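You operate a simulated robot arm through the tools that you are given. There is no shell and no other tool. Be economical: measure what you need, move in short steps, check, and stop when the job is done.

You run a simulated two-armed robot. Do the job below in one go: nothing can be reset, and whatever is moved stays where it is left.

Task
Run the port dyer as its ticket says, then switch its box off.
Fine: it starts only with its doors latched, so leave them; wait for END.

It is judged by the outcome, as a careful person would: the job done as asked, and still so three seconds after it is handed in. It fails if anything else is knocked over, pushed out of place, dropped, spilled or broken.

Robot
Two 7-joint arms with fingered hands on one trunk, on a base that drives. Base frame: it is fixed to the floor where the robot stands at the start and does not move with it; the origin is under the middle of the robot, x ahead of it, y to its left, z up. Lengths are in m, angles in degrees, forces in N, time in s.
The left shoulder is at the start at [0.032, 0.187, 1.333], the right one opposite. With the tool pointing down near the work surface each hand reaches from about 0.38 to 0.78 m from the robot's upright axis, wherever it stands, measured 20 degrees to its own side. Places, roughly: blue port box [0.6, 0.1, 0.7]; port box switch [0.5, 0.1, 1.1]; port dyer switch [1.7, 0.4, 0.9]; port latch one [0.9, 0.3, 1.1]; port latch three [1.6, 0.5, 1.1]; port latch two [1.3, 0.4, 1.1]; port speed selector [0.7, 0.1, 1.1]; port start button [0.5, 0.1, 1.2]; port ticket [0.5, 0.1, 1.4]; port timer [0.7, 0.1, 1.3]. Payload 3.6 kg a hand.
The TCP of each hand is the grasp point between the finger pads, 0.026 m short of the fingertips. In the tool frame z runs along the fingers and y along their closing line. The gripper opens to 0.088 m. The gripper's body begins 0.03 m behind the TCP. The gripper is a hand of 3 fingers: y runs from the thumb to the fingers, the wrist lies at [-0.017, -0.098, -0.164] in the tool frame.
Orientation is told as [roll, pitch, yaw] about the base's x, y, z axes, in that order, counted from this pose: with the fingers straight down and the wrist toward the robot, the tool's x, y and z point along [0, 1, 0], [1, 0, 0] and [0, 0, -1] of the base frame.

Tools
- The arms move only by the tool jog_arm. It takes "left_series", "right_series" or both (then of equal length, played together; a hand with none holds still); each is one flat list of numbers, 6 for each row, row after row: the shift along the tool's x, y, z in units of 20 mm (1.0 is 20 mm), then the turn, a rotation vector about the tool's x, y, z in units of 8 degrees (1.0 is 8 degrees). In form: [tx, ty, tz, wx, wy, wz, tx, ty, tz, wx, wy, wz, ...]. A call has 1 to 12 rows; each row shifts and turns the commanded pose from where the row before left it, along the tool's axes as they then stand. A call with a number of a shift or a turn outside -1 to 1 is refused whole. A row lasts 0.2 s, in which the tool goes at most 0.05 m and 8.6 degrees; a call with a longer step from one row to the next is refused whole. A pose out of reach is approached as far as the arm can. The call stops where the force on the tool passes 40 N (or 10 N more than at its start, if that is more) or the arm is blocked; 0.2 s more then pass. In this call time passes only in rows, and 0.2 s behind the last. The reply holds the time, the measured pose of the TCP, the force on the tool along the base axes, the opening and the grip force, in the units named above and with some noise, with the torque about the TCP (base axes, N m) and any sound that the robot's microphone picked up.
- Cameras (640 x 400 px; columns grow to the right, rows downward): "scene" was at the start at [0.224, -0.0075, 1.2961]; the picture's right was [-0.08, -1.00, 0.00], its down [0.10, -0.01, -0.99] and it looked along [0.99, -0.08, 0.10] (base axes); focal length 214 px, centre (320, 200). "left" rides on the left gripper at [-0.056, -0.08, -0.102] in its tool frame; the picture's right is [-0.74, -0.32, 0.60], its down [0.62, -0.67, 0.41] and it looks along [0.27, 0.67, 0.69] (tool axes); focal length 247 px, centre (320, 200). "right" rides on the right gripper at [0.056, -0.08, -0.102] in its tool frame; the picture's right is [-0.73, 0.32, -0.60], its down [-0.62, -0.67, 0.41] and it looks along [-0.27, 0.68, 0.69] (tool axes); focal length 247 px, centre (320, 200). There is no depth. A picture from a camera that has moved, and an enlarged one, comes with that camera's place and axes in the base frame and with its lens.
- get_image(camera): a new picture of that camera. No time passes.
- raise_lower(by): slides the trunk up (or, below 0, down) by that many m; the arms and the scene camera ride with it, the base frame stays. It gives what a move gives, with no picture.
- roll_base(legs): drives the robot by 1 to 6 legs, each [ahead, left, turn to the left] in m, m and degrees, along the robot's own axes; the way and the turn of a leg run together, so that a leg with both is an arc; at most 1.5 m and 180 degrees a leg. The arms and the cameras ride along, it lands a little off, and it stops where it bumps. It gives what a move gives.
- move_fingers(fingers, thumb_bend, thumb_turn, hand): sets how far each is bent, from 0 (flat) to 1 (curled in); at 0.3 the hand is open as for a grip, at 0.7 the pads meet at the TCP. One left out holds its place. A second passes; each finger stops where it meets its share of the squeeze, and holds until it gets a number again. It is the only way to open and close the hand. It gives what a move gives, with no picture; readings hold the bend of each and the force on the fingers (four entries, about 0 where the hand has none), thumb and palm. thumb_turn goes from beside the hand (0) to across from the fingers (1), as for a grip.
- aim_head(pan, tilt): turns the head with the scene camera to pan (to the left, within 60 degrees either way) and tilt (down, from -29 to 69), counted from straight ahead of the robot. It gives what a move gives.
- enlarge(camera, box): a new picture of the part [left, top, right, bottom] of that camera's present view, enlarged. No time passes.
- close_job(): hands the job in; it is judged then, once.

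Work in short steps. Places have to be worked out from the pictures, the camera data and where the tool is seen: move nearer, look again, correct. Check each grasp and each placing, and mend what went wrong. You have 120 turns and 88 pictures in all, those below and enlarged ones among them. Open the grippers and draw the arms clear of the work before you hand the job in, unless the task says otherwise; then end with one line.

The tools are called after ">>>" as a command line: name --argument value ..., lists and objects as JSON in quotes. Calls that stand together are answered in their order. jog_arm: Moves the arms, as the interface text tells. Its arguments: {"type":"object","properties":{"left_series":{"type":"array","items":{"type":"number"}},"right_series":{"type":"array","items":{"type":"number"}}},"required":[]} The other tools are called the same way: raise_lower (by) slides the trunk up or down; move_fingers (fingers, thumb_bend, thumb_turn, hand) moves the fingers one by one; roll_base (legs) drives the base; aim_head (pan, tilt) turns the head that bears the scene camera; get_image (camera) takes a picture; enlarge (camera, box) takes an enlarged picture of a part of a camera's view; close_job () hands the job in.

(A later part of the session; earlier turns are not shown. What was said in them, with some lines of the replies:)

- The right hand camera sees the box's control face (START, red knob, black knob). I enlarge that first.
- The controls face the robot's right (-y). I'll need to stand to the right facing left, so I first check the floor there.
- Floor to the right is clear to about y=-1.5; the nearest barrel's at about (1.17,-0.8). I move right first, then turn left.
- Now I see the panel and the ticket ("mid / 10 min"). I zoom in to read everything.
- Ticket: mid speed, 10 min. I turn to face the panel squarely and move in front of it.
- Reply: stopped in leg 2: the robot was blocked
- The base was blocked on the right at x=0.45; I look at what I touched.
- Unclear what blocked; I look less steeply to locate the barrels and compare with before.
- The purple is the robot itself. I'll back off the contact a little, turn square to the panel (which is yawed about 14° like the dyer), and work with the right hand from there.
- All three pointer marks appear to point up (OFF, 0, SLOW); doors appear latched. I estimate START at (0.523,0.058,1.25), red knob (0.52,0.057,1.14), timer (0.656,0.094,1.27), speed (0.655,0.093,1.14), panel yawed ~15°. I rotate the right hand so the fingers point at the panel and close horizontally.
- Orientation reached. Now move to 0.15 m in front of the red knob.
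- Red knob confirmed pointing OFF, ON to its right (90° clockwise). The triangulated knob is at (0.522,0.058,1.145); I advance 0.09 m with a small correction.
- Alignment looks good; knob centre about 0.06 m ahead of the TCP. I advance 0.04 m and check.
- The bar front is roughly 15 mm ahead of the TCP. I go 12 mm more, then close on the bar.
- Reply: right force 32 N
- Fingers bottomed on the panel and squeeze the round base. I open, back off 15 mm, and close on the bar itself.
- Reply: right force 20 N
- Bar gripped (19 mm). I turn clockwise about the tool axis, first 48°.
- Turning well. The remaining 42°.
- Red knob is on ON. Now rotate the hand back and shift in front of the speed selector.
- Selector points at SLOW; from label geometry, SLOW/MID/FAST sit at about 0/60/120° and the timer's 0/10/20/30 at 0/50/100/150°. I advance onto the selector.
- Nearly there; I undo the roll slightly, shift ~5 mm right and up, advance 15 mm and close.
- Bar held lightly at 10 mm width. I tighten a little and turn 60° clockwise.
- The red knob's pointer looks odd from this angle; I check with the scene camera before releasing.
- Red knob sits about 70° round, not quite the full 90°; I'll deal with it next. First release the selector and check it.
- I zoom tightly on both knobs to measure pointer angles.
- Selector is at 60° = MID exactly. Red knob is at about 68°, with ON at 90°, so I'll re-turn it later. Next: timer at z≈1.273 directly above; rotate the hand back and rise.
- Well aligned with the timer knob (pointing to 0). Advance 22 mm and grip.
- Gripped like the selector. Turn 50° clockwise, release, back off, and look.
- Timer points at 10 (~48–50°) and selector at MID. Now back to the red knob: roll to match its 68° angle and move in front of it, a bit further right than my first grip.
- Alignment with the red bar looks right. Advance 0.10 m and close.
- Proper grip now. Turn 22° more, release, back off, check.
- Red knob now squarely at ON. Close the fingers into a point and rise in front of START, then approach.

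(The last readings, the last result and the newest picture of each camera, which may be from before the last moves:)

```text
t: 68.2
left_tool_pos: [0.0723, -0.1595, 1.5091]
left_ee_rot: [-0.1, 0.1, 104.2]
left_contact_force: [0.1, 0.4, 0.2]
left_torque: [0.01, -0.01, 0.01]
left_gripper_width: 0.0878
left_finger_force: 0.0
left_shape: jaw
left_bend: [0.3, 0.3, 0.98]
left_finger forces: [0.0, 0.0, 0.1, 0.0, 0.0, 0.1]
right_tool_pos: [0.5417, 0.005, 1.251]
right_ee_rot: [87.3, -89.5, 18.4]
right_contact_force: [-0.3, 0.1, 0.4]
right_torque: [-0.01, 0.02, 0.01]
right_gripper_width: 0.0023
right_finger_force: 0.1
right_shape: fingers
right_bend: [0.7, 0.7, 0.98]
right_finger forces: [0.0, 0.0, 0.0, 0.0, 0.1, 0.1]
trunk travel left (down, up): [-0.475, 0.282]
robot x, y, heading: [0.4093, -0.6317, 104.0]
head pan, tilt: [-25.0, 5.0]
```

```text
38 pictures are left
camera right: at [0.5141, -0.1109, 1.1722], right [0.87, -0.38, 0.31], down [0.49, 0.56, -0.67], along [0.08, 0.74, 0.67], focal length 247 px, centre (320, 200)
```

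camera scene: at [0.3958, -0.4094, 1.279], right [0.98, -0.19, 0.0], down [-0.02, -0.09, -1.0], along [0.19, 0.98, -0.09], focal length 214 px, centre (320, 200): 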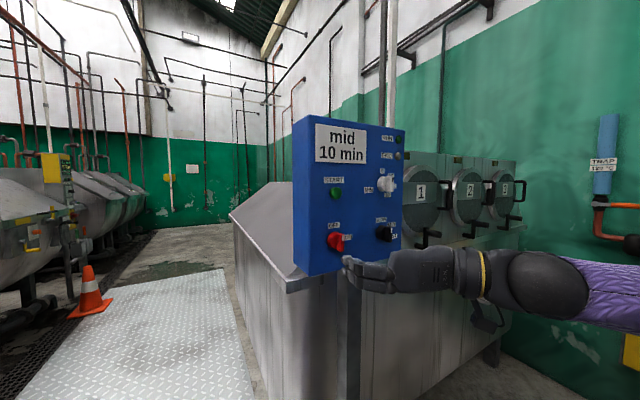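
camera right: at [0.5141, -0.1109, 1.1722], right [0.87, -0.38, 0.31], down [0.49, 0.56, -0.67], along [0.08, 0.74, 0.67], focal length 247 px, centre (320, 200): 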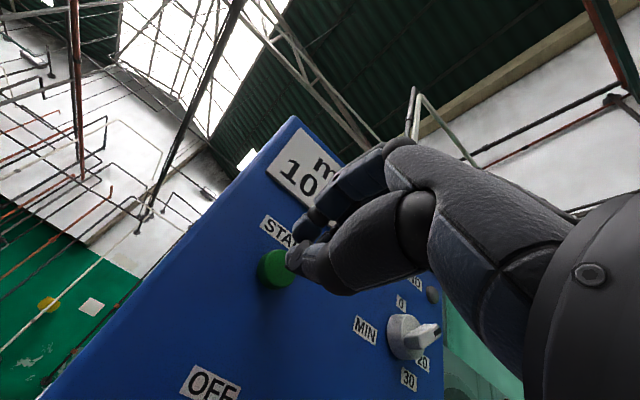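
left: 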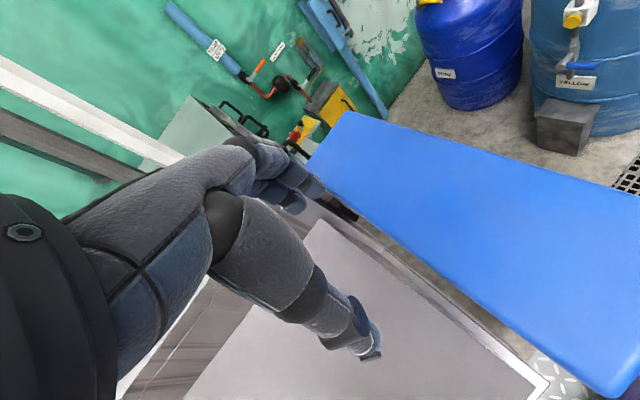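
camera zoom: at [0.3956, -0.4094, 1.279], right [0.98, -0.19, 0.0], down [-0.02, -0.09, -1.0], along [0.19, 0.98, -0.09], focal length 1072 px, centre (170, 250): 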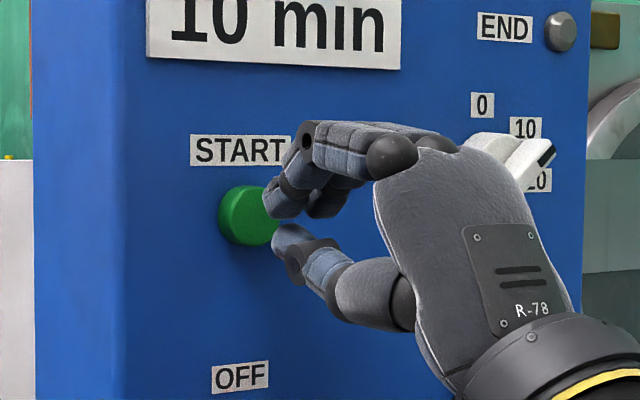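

Tips are lined up with START. Advance gently until the button gives.

>>> jog_arm --right_series '[0, 0, 0.5, 0, 0, 0, 0, 0, 0.4, 0, 0, 0, 0, 0, 0.3, 0, 0, 0, 0, 0, 0.3, 0, 0, 0]'

>>> enlarge --camera "scene" --box '[300, 115, 420, 230]'

```text
t: 69.2
left_tool_pos: [0.0714, -0.1613, 1.5097]
left_ee_rot: [-0.1, 0.1, 104.1]
left_contact_force: [0.8, -0.1, 0.7]
left_torque: [0.01, -0.03, -0.02]
left_gripper_width: 0.0878
left_finger_force: 0.1
left_shape: jaw
left_bend: [0.3, 0.3, 0.98]
left_finger forces: [0.0, 0.1, 0.0, 0.0, 0.0, 0.0]
right_tool_pos: [0.5331, 0.0319, 1.252]
right_ee_rot: [87.5, -89.6, 18.0]
right_contact_force: [0.4, -1.9, -1.1]
right_torque: [-0.02, -0.04, 0.01]
right_gripper_width: 0.0025
right_finger_force: 0.4
right_shape: fingers
right_bend: [0.7, 0.7, 0.98]
right_finger forces: [0.0, 0.0, 0.0, 0.0, 0.9, 0.0]
trunk travel left (down, up): [-0.475, 0.282]
robot x, y, heading: [0.4089, -0.6301, 103.6]
head pan, tilt: [-25.0, 5.0]
```

```text
3.48 times, centred on (360, 172) of scene
camera zoom: at [0.3957, -0.4097, 1.279], right [0.98, -0.19, 0.0], down [-0.02, -0.09, -1.0], along [0.19, 0.98, -0.09], focal length 746 px, centre (181, 296)
```

zoom: 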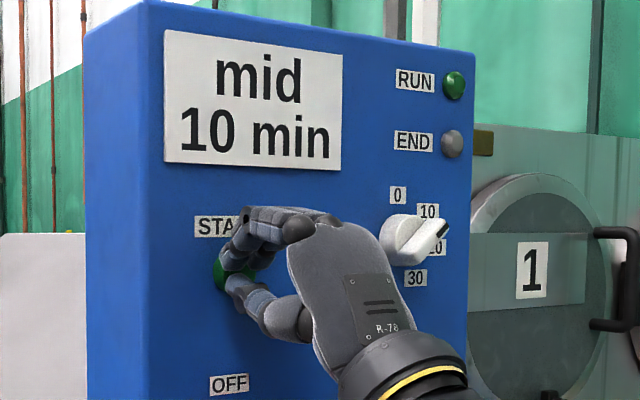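

Just touching (2 N). Press on in small steps.

>>> jog_arm --right_series '[0, 0, 0.2, 0, 0, 0, 0, 0, 0.2, 0, 0, 0, 0, 0, 0.2, 0, 0, 0]'

>>> enlarge --camera "scene" --box '[300, 115, 420, 230]'

```text
t: 70.0
left_tool_pos: [0.0743, -0.1639, 1.5118]
left_ee_rot: [-0.1, -0.1, 104.1]
left_contact_force: [0.1, -0.1, -0.2]
left_torque: [-0.01, -0.01, 0.0]
left_gripper_width: 0.0878
left_finger_force: 0.1
left_shape: jaw
left_bend: [0.3, 0.3, 0.98]
left_finger forces: [0.1, 0.0, 0.1, 0.1, 0.0, 0.1]
right_tool_pos: [0.5319, 0.0412, 1.255]
right_ee_rot: [118.8, -89.4, -13.2]
right_contact_force: [6.8, -24.8, -5.5]
right_torque: [-0.47, -0.18, 0.23]
right_gripper_width: 0.0034
right_finger_force: 13.3
right_shape: fingers
right_bend: [0.7, 0.7, 0.97]
right_finger forces: [0.0, 0.0, 0.1, 0.0, 26.1, 0.1]
trunk travel left (down, up): [-0.475, 0.282]
robot x, y, heading: [0.409, -0.6316, 103.8]
head pan, tilt: [-25.0, 5.0]
heard: click
```

```text
3.48 times, centred on (360, 172) of scene
camera zoom: at [0.3972, -0.4139, 1.2798], right [0.98, -0.19, 0.0], down [-0.02, -0.08, -1.0], along [0.19, 0.98, -0.08], focal length 746 px, centre (181, 296)
```

zoom: 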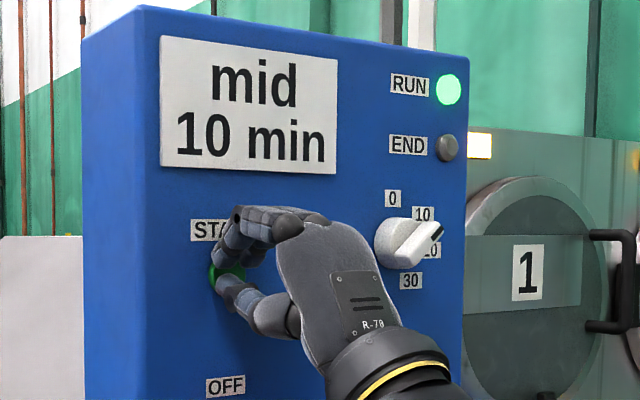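

Click heard and RUN is lit. Back off and wait for END.

>>> jog_arm --right_series '[0, 0, -1, 0, 0, 0, 0, 0, -1, 0, 0, 0, 0, 0, -1, 0, 0, 0, 0, 0, -1, 0, 0, 0, 0, 0, -1, 0, 0, 0]'

>>> move_fingers --hand "right" --fingers 0.3 --thumb_bend 0.3

>>> jog_arm --right_series '[0, -0.9, 0, 0, 0, 0, 0, -0.9, 0, 0, 0, 0, 0, -0.9, 0, 0, 0, 0, 0, -0.9, 0, 0, 0, 0, 0, -0.9, 0, 0, 0, 0, 0, -0.9, 0, 0, 0, 0]'

>>> enlarge --camera "scene" --box '[300, 115, 480, 275]'

```text
t: 71.2
left_tool_pos: [0.0721, -0.1592, 1.5097]
left_ee_rot: [-0.2, 0.1, 104.2]
left_contact_force: [-0.1, -0.5, -0.1]
left_torque: [-0.01, -0.01, 0.0]
left_gripper_width: 0.0876
left_finger_force: 0.1
left_shape: jaw
left_bend: [0.3, 0.3, 0.98]
left_finger forces: [0.1, 0.0, 0.0, 0.1, 0.1, 0.0]
right_tool_pos: [0.5586, -0.0526, 1.2514]
right_ee_rot: [98.8, -89.5, 6.7]
right_contact_force: [-0.2, 0.5, -0.7]
right_torque: [0.02, 0.0, 0.02]
right_gripper_width: 0.0025
right_finger_force: 0.0
right_shape: fingers
right_bend: [0.7, 0.7, 0.97]
right_finger forces: [0.1, 0.1, 0.0, 0.1, 0.0, 0.1]
trunk travel left (down, up): [-0.475, 0.282]
robot x, y, heading: [0.4083, -0.6329, 103.9]
head pan, tilt: [-25.0, 5.0]
```

```text
t: 72.2
left_tool_pos: [0.0722, -0.1587, 1.5087]
left_ee_rot: [-0.1, 0.2, 104.1]
left_contact_force: [0.1, -0.8, 0.6]
left_torque: [-0.01, 0.0, -0.02]
left_gripper_width: 0.0877
left_finger_force: 0.2
left_shape: jaw
left_bend: [0.3, 0.3, 0.98]
left_finger forces: [0.0, 0.0, 0.0, 0.0, 0.0, 0.0]
right_tool_pos: [0.5585, -0.0525, 1.2503]
right_ee_rot: [92.2, -89.5, 13.2]
right_contact_force: [0.5, 0.3, -0.1]
right_torque: [0.0, 0.03, 0.02]
right_gripper_width: 0.0877
right_finger_force: 0.1
right_shape: fingers
right_bend: [0.3, 0.3, 0.97]
right_finger forces: [0.1, 0.0, 0.0, 0.0, 0.1, 0.1]
trunk travel left (down, up): [-0.475, 0.282]
robot x, y, heading: [0.4117, -0.6339, 103.8]
head pan, tilt: [-25.0, 5.0]
```

```text
t: 73.6
left_tool_pos: [0.0718, -0.1587, 1.5095]
left_ee_rot: [-0.1, 0.2, 104.1]
left_contact_force: [0.2, 0.6, -0.7]
left_torque: [-0.02, -0.04, -0.01]
left_gripper_width: 0.0877
left_finger_force: 0.1
left_shape: jaw
left_bend: [0.3, 0.3, 0.98]
left_finger forces: [0.1, 0.0, 0.0, 0.0, 0.1, 0.0]
right_tool_pos: [0.5569, -0.0518, 1.1425]
right_ee_rot: [95.9, -89.6, 9.8]
right_contact_force: [-0.3, 0.1, 0.2]
right_torque: [-0.04, 0.03, -0.01]
right_gripper_width: 0.0879
right_finger_force: 0.1
right_shape: fingers
right_bend: [0.3, 0.3, 0.97]
right_finger forces: [0.0, 0.0, 0.1, 0.0, 0.0, 0.0]
trunk travel left (down, up): [-0.475, 0.282]
robot x, y, heading: [0.4101, -0.6376, 103.9]
head pan, tilt: [-25.0, 5.0]
```

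```text
2.50 times, centred on (390, 195) of scene
camera zoom: at [0.3956, -0.4095, 1.279], right [0.98, -0.19, 0.0], down [-0.02, -0.09, -1.0], along [0.19, 0.98, -0.09], focal length 536 px, centre (145, 212)
```

zoom: 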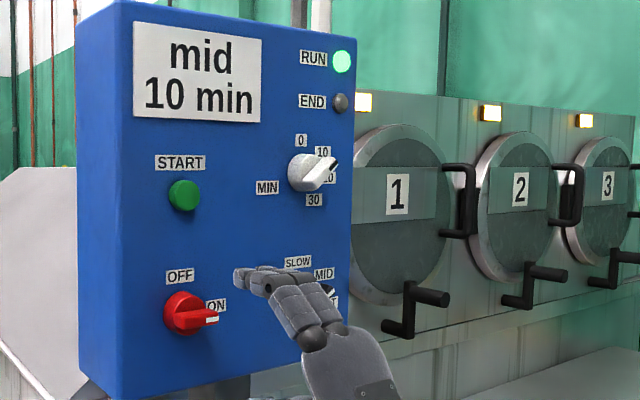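

RUN and the door lamps are on. I wait with zero-motion rows, listening.

>>> jog_arm --right_series '[0, 0, 0, 0, 0, 0, 0, 0, 0, 0, 0, 0, 0, 0, 0, 0, 0, 0, 0, 0, 0, 0, 0, 0, 0, 0, 0, 0, 0, 0, 0, 0, 0, 0, 0, 0, 0, 0, 0, 0, 0, 0, 0, 0, 0, 0, 0, 0, 0, 0, 0, 0, 0, 0, 0, 0, 0, 0, 0, 0, 0, 0, 0, 0, 0, 0, 0, 0, 0, 0, 0, 0]'

>>> jog_arm --right_series '[0, 0, 0, 0, 0, 0, 0, 0, 0, 0, 0, 0, 0, 0, 0, 0, 0, 0, 0, 0, 0, 0, 0, 0, 0, 0, 0, 0, 0, 0, 0, 0, 0, 0, 0, 0, 0, 0, 0, 0, 0, 0, 0, 0, 0, 0, 0, 0, 0, 0, 0, 0, 0, 0, 0, 0, 0, 0, 0, 0, 0, 0, 0, 0, 0, 0, 0, 0, 0, 0, 0, 0]'

>>> jog_arm --right_series '[0, 0, 0, 0, 0, 0, 0, 0, 0, 0, 0, 0, 0, 0, 0, 0, 0, 0, 0, 0, 0, 0, 0, 0, 0, 0, 0, 0, 0, 0, 0, 0, 0, 0, 0, 0, 0, 0, 0, 0, 0, 0, 0, 0, 0, 0, 0, 0, 0, 0, 0, 0, 0, 0, 0, 0, 0, 0, 0, 0, 0, 0, 0, 0, 0, 0, 0, 0, 0, 0, 0, 0]'

>>> enlarge --camera "scene" --box '[300, 115, 480, 275]'

```text
t: 76.2
left_tool_pos: [0.0719, -0.1601, 1.5087]
left_ee_rot: [-0.1, 0.1, 104.2]
left_contact_force: [0.5, 0.0, 0.6]
left_torque: [-0.02, 0.0, 0.0]
left_gripper_width: 0.0878
left_finger_force: 0.1
left_shape: jaw
left_bend: [0.3, 0.3, 0.98]
left_finger forces: [0.0, 0.0, 0.0, 0.0, 0.0, 0.1]
right_tool_pos: [0.5572, -0.0514, 1.1436]
right_ee_rot: [92.4, -89.6, 13.1]
right_contact_force: [0.1, 0.3, -0.5]
right_torque: [0.02, 0.02, 0.06]
right_gripper_width: 0.0879
right_finger_force: 0.0
right_shape: fingers
right_bend: [0.3, 0.3, 0.97]
right_finger forces: [0.0, 0.0, 0.0, 0.0, 0.0, 0.0]
trunk travel left (down, up): [-0.475, 0.282]
robot x, y, heading: [0.4109, -0.6317, 103.8]
head pan, tilt: [-25.0, 5.0]
```

```text
t: 78.8
left_tool_pos: [0.0732, -0.1594, 1.5105]
left_ee_rot: [-0.1, 0.1, 104.2]
left_contact_force: [-0.3, 0.2, -0.5]
left_torque: [-0.01, 0.01, 0.0]
left_gripper_width: 0.0876
left_finger_force: 0.0
left_shape: jaw
left_bend: [0.3, 0.3, 0.98]
left_finger forces: [0.1, 0.0, 0.0, 0.1, 0.0, 0.0]
right_tool_pos: [0.557, -0.0511, 1.1423]
right_ee_rot: [92.2, -89.6, 13.3]
right_contact_force: [0.5, 0.5, -0.1]
right_torque: [-0.01, -0.03, 0.03]
right_gripper_width: 0.0882
right_finger_force: 0.0
right_shape: fingers
right_bend: [0.3, 0.3, 0.97]
right_finger forces: [0.0, 0.0, 0.0, 0.0, 0.0, 0.1]
trunk travel left (down, up): [-0.475, 0.282]
robot x, y, heading: [0.4118, -0.633, 103.8]
head pan, tilt: [-25.0, 5.0]
```

```text
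t: 81.4
left_tool_pos: [0.0716, -0.1596, 1.5103]
left_ee_rot: [0.0, 0.1, 104.2]
left_contact_force: [0.7, 0.0, 0.5]
left_torque: [-0.02, 0.04, 0.01]
left_gripper_width: 0.0876
left_finger_force: 0.1
left_shape: jaw
left_bend: [0.3, 0.3, 0.98]
left_finger forces: [0.0, 0.0, 0.1, 0.1, 0.1, 0.1]
right_tool_pos: [0.5572, -0.0528, 1.1428]
right_ee_rot: [92.2, -89.6, 13.3]
right_contact_force: [0.9, -0.1, 0.3]
right_torque: [-0.01, -0.01, -0.03]
right_gripper_width: 0.0884
right_finger_force: 0.1
right_shape: fingers
right_bend: [0.3, 0.3, 0.97]
right_finger forces: [0.0, 0.1, 0.0, 0.1, 0.0, 0.0]
trunk travel left (down, up): [-0.475, 0.282]
robot x, y, heading: [0.41, -0.6297, 103.6]
head pan, tilt: [-25.0, 5.0]
```

```text
2.50 times, centred on (390, 195) of scene
camera zoom: at [0.3957, -0.4096, 1.279], right [0.98, -0.19, 0.0], down [-0.02, -0.09, -1.0], along [0.19, 0.98, -0.09], focal length 536 px, centre (145, 212)
```

zoom: 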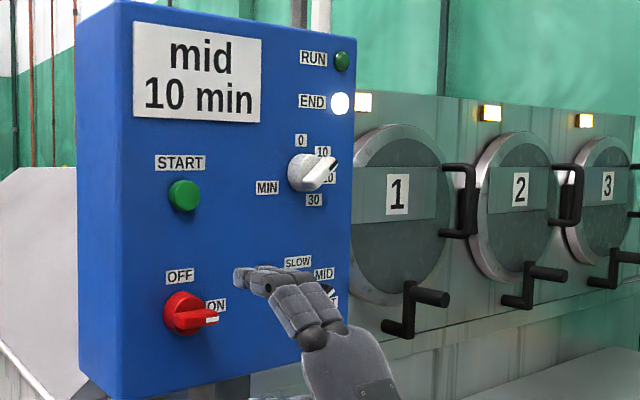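

END is lit. Grip the red knob (now horizontal).

>>> jog_arm --right_series '[0, 0, 0.9, 0, 0, 0, 0, 0, 0.9, 0, 0, 0, 0, 0, 0.9, 0, 0, 0, 0, 0, 0.8, 0, 0, 0, 0, 0, 0.6, 0, 0, 0]'

>>> move_fingers --hand "right" --fingers 0.75 --thumb_bend 0.72

>>> enlarge --camera "right" --box '[180, 130, 420, 380]'

```text
t: 82.6
left_tool_pos: [0.072, -0.1586, 1.5086]
left_ee_rot: [-0.1, 0.1, 104.1]
left_contact_force: [0.4, -0.2, 0.8]
left_torque: [-0.01, 0.01, -0.02]
left_gripper_width: 0.0875
left_finger_force: 0.1
left_shape: jaw
left_bend: [0.3, 0.3, 0.98]
left_finger forces: [0.0, 0.0, 0.0, 0.1, 0.1, 0.1]
right_tool_pos: [0.5354, 0.0272, 1.1431]
right_ee_rot: [91.8, -89.6, 13.7]
right_contact_force: [-0.9, -0.6, -0.6]
right_torque: [0.03, 0.03, 0.01]
right_gripper_width: 0.0882
right_finger_force: 0.1
right_shape: fingers
right_bend: [0.3, 0.3, 0.97]
right_finger forces: [0.0, 0.0, 0.0, 0.0, 0.0, 0.1]
trunk travel left (down, up): [-0.475, 0.282]
robot x, y, heading: [0.4105, -0.6367, 104.1]
head pan, tilt: [-25.0, 5.0]
```

```text
t: 83.6
left_tool_pos: [0.0728, -0.1601, 1.5093]
left_ee_rot: [-0.2, 0.1, 104.2]
left_contact_force: [0.1, -0.2, 0.7]
left_torque: [0.01, -0.03, -0.01]
left_gripper_width: 0.0878
left_finger_force: 0.1
left_shape: jaw
left_bend: [0.3, 0.3, 0.98]
left_finger forces: [0.1, 0.0, 0.0, 0.0, 0.0, 0.0]
right_tool_pos: [0.5345, 0.0262, 1.1452]
right_ee_rot: [98.6, -89.6, 7.1]
right_contact_force: [1.9, -0.7, 2.0]
right_torque: [-0.08, -0.08, 0.0]
right_gripper_width: 0.0088
right_finger_force: 10.2
right_shape: fingers
right_bend: [0.72, 0.65, 0.97]
right_finger forces: [4.3, 5.1, 0.0, 0.1, 11.9, 0.1]
trunk travel left (down, up): [-0.475, 0.282]
robot x, y, heading: [0.4109, -0.633, 104.1]
head pan, tilt: [-25.0, 5.0]
```

```text
1.60 times, centred on (300, 255) of right
camera zoom: at [0.5081, -0.0885, 1.0659], right [0.87, -0.38, 0.31], down [0.49, 0.56, -0.67], along [0.08, 0.73, 0.67], focal length 395 px, centre (352, 112)
```

zoom: 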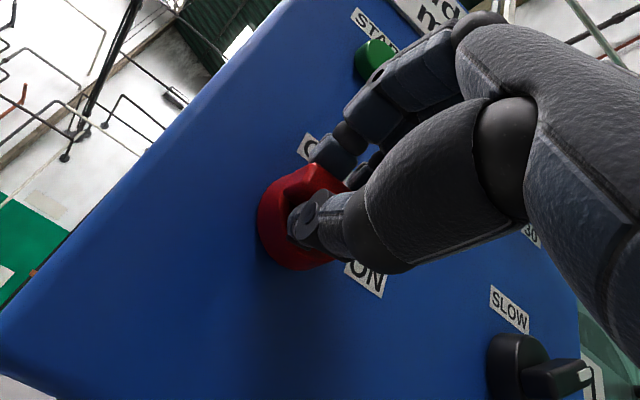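

Firm grip. Turn 90° counter-clockwise to OFF, release, back off and check.

>>> jog_arm --right_series '[0, 0, 0, 0, 0, -1, 0, 0, 0, 0, 0, -1, 0, 0, 0, 0, 0, -1, 0, 0, 0, 0, 0, -1, 0, 0, 0, 0, 0, -1, 0, 0, 0, 0, 0, -1, 0, 0, 0, 0, 0, -1, 0, 0, 0, 0, 0, -1, 0, 0, 0, 0, 0, -1, 0, 0, 0, 0, 0, -1, 0, 0, 0, 0, 0, -1, 0, 0, 0, 0, 0, -0.3]'

>>> move_fingers --hand "right" --fingers 0.3 --thumb_bend 0.3

>>> jog_arm --right_series '[0, 0, -1, 0, 0, 0, 0, 0, -1, 0, 0, 0, 0, 0, -1, 0, 0, 0, 0, 0, -1, 0, 0, 0, 0, 0, -1, 0, 0, 0, 0, 0, -1, 0, 0, 0]'

>>> enlarge --camera "scene" --box '[300, 115, 480, 275]'

>>> get_image --camera "right"

```text
t: 86.2
left_tool_pos: [0.0731, -0.1593, 1.5087]
left_ee_rot: [-0.2, 0.0, 104.2]
left_contact_force: [0.5, 0.7, -0.5]
left_torque: [-0.01, 0.04, 0.0]
left_gripper_width: 0.0876
left_finger_force: 0.0
left_shape: jaw
left_bend: [0.3, 0.3, 0.98]
left_finger forces: [0.0, 0.0, 0.0, 0.1, 0.0, 0.1]
right_tool_pos: [0.5334, 0.0271, 1.1432]
right_ee_rot: [-89.8, 0.1, -164.2]
right_contact_force: [-5.3, -6.2, -12.3]
right_torque: [-0.25, 0.02, 0.03]
right_gripper_width: 0.0075
right_finger_force: 12.1
right_shape: fingers
right_bend: [0.73, 0.66, 0.95]
right_finger forces: [10.4, 2.7, 0.0, 0.0, 11.3, 0.0]
trunk travel left (down, up): [-0.475, 0.282]
robot x, y, heading: [0.4105, -0.6341, 104.1]
head pan, tilt: [-25.0, 5.0]
```

```text
t: 87.2
left_tool_pos: [0.0725, -0.1596, 1.509]
left_ee_rot: [-0.2, 0.0, 104.1]
left_contact_force: [-0.6, -0.1, 0.4]
left_torque: [0.01, 0.01, -0.04]
left_gripper_width: 0.0878
left_finger_force: 0.1
left_shape: jaw
left_bend: [0.3, 0.3, 0.98]
left_finger forces: [0.1, 0.1, 0.1, 0.1, 0.0, 0.0]
right_tool_pos: [0.5333, 0.029, 1.1445]
right_ee_rot: [-90.1, 0.0, -164.4]
right_contact_force: [-0.6, 0.0, -0.5]
right_torque: [0.0, 0.0, -0.02]
right_gripper_width: 0.0881
right_finger_force: 0.0
right_shape: fingers
right_bend: [0.3, 0.3, 0.97]
right_finger forces: [0.1, 0.0, 0.0, 0.0, 0.0, 0.0]
trunk travel left (down, up): [-0.475, 0.282]
robot x, y, heading: [0.4056, -0.6326, 104.0]
head pan, tilt: [-25.0, 5.0]
```

```text
t: 88.6
left_tool_pos: [0.0727, -0.1602, 1.5101]
left_ee_rot: [-0.1, 0.0, 104.1]
left_contact_force: [0.2, -0.6, 0.4]
left_torque: [0.02, -0.02, 0.02]
left_gripper_width: 0.0875
left_finger_force: 0.0
left_shape: jaw
left_bend: [0.3, 0.3, 0.98]
left_finger forces: [0.0, 0.0, 0.0, 0.0, 0.0, 0.0]
right_tool_pos: [0.5666, -0.0894, 1.1437]
right_ee_rot: [-89.9, 0.0, -164.4]
right_contact_force: [1.0, 0.2, 0.2]
right_torque: [0.02, 0.02, 0.03]
right_gripper_width: 0.088
right_finger_force: 0.0
right_shape: fingers
right_bend: [0.3, 0.3, 0.97]
right_finger forces: [0.0, 0.0, 0.1, 0.0, 0.1, 0.1]
trunk travel left (down, up): [-0.475, 0.282]
robot x, y, heading: [0.4132, -0.6352, 103.7]
head pan, tilt: [-25.0, 5.0]
```

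```text
2.50 times, centred on (390, 195) of scene
camera zoom: at [0.3958, -0.4101, 1.2791], right [0.98, -0.19, 0.0], down [-0.02, -0.09, -1.0], along [0.19, 0.98, -0.09], focal length 536 px, centre (145, 212)
```

zoom: 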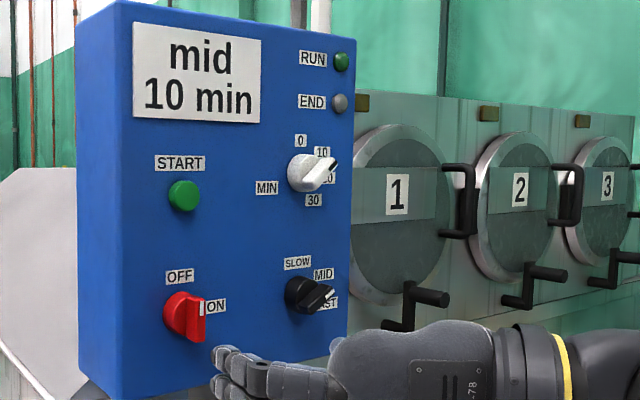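

```text
31 pictures are left
camera right: at [0.6709, -0.1676, 1.0884], right [-0.15, -0.66, 0.73], down [0.53, 0.57, 0.62], along [-0.83, 0.48, 0.27], focal length 247 px, centre (320, 200)
```

right: 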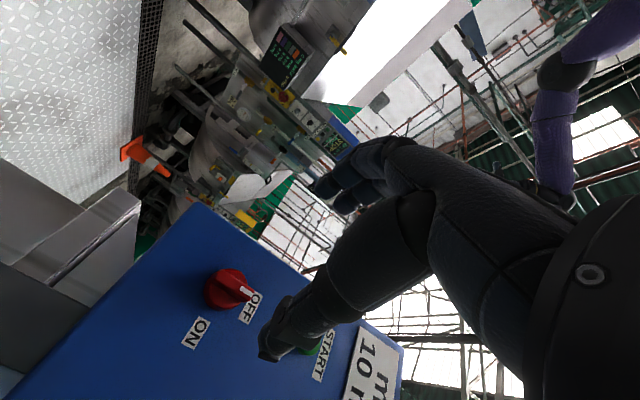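

The knob points to OFF and the lamps are out. I draw the arm further back before handing in.

>>> jog_arm --right_series '[0, 0, -1, 0, 0, 0, 0, 0, -1, 0, 0, 0, 0, 0, -1, 0, 0, 0, 0, 0, -1, 0, 0, 0, 0, 0, -1, 0, 0, 0]'

>>> get_image --camera "scene"

```text
t: 89.8
left_tool_pos: [0.0717, -0.1601, 1.5098]
left_ee_rot: [-0.1, 0.0, 104.1]
left_contact_force: [0.0, 0.3, 0.2]
left_torque: [-0.02, 0.02, 0.01]
left_gripper_width: 0.0878
left_finger_force: 0.0
left_shape: jaw
left_bend: [0.3, 0.3, 0.98]
left_finger forces: [0.1, 0.1, 0.0, 0.0, 0.0, 0.0]
right_tool_pos: [0.5927, -0.1868, 1.1441]
right_ee_rot: [-90.1, 0.1, -164.4]
right_contact_force: [-0.1, 0.2, 0.5]
right_torque: [-0.01, 0.01, 0.01]
right_gripper_width: 0.0879
right_finger_force: 0.1
right_shape: fingers
right_bend: [0.3, 0.3, 0.97]
right_finger forces: [0.0, 0.0, 0.0, 0.0, 0.1, 0.1]
trunk travel left (down, up): [-0.475, 0.282]
robot x, y, heading: [0.4116, -0.6313, 104.1]
head pan, tilt: [-25.0, 5.0]
```

```text
30 pictures are left
camera scene: at [0.3957, -0.4101, 1.2791], right [0.98, -0.19, 0.0], down [-0.02, -0.09, -1.0], along [0.19, 0.98, -0.09], focal length 214 px, centre (320, 200)
```

scene: 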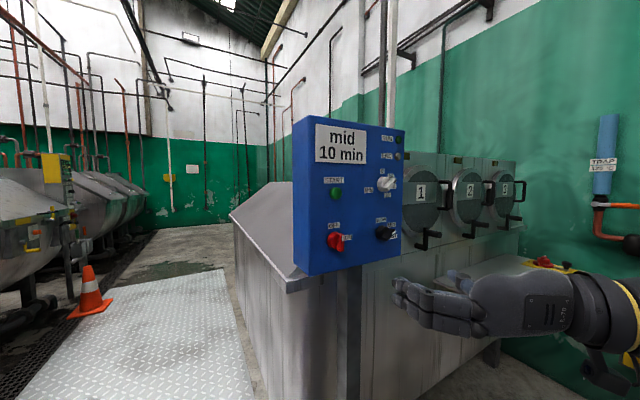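

The run ended, the box is off, and the arms are clear with the hands open. I hand the job in.

>>> close_job

```text
The job is handed in.
```

I ran the port dyer at mid speed for 10 min as its ticket says, saw the END lamp light, then switched the box off; the door latches were not touched. Early on, the base bumped something on its right near the barrels and stopped. I could not see what it touched or check that nothing shifted.
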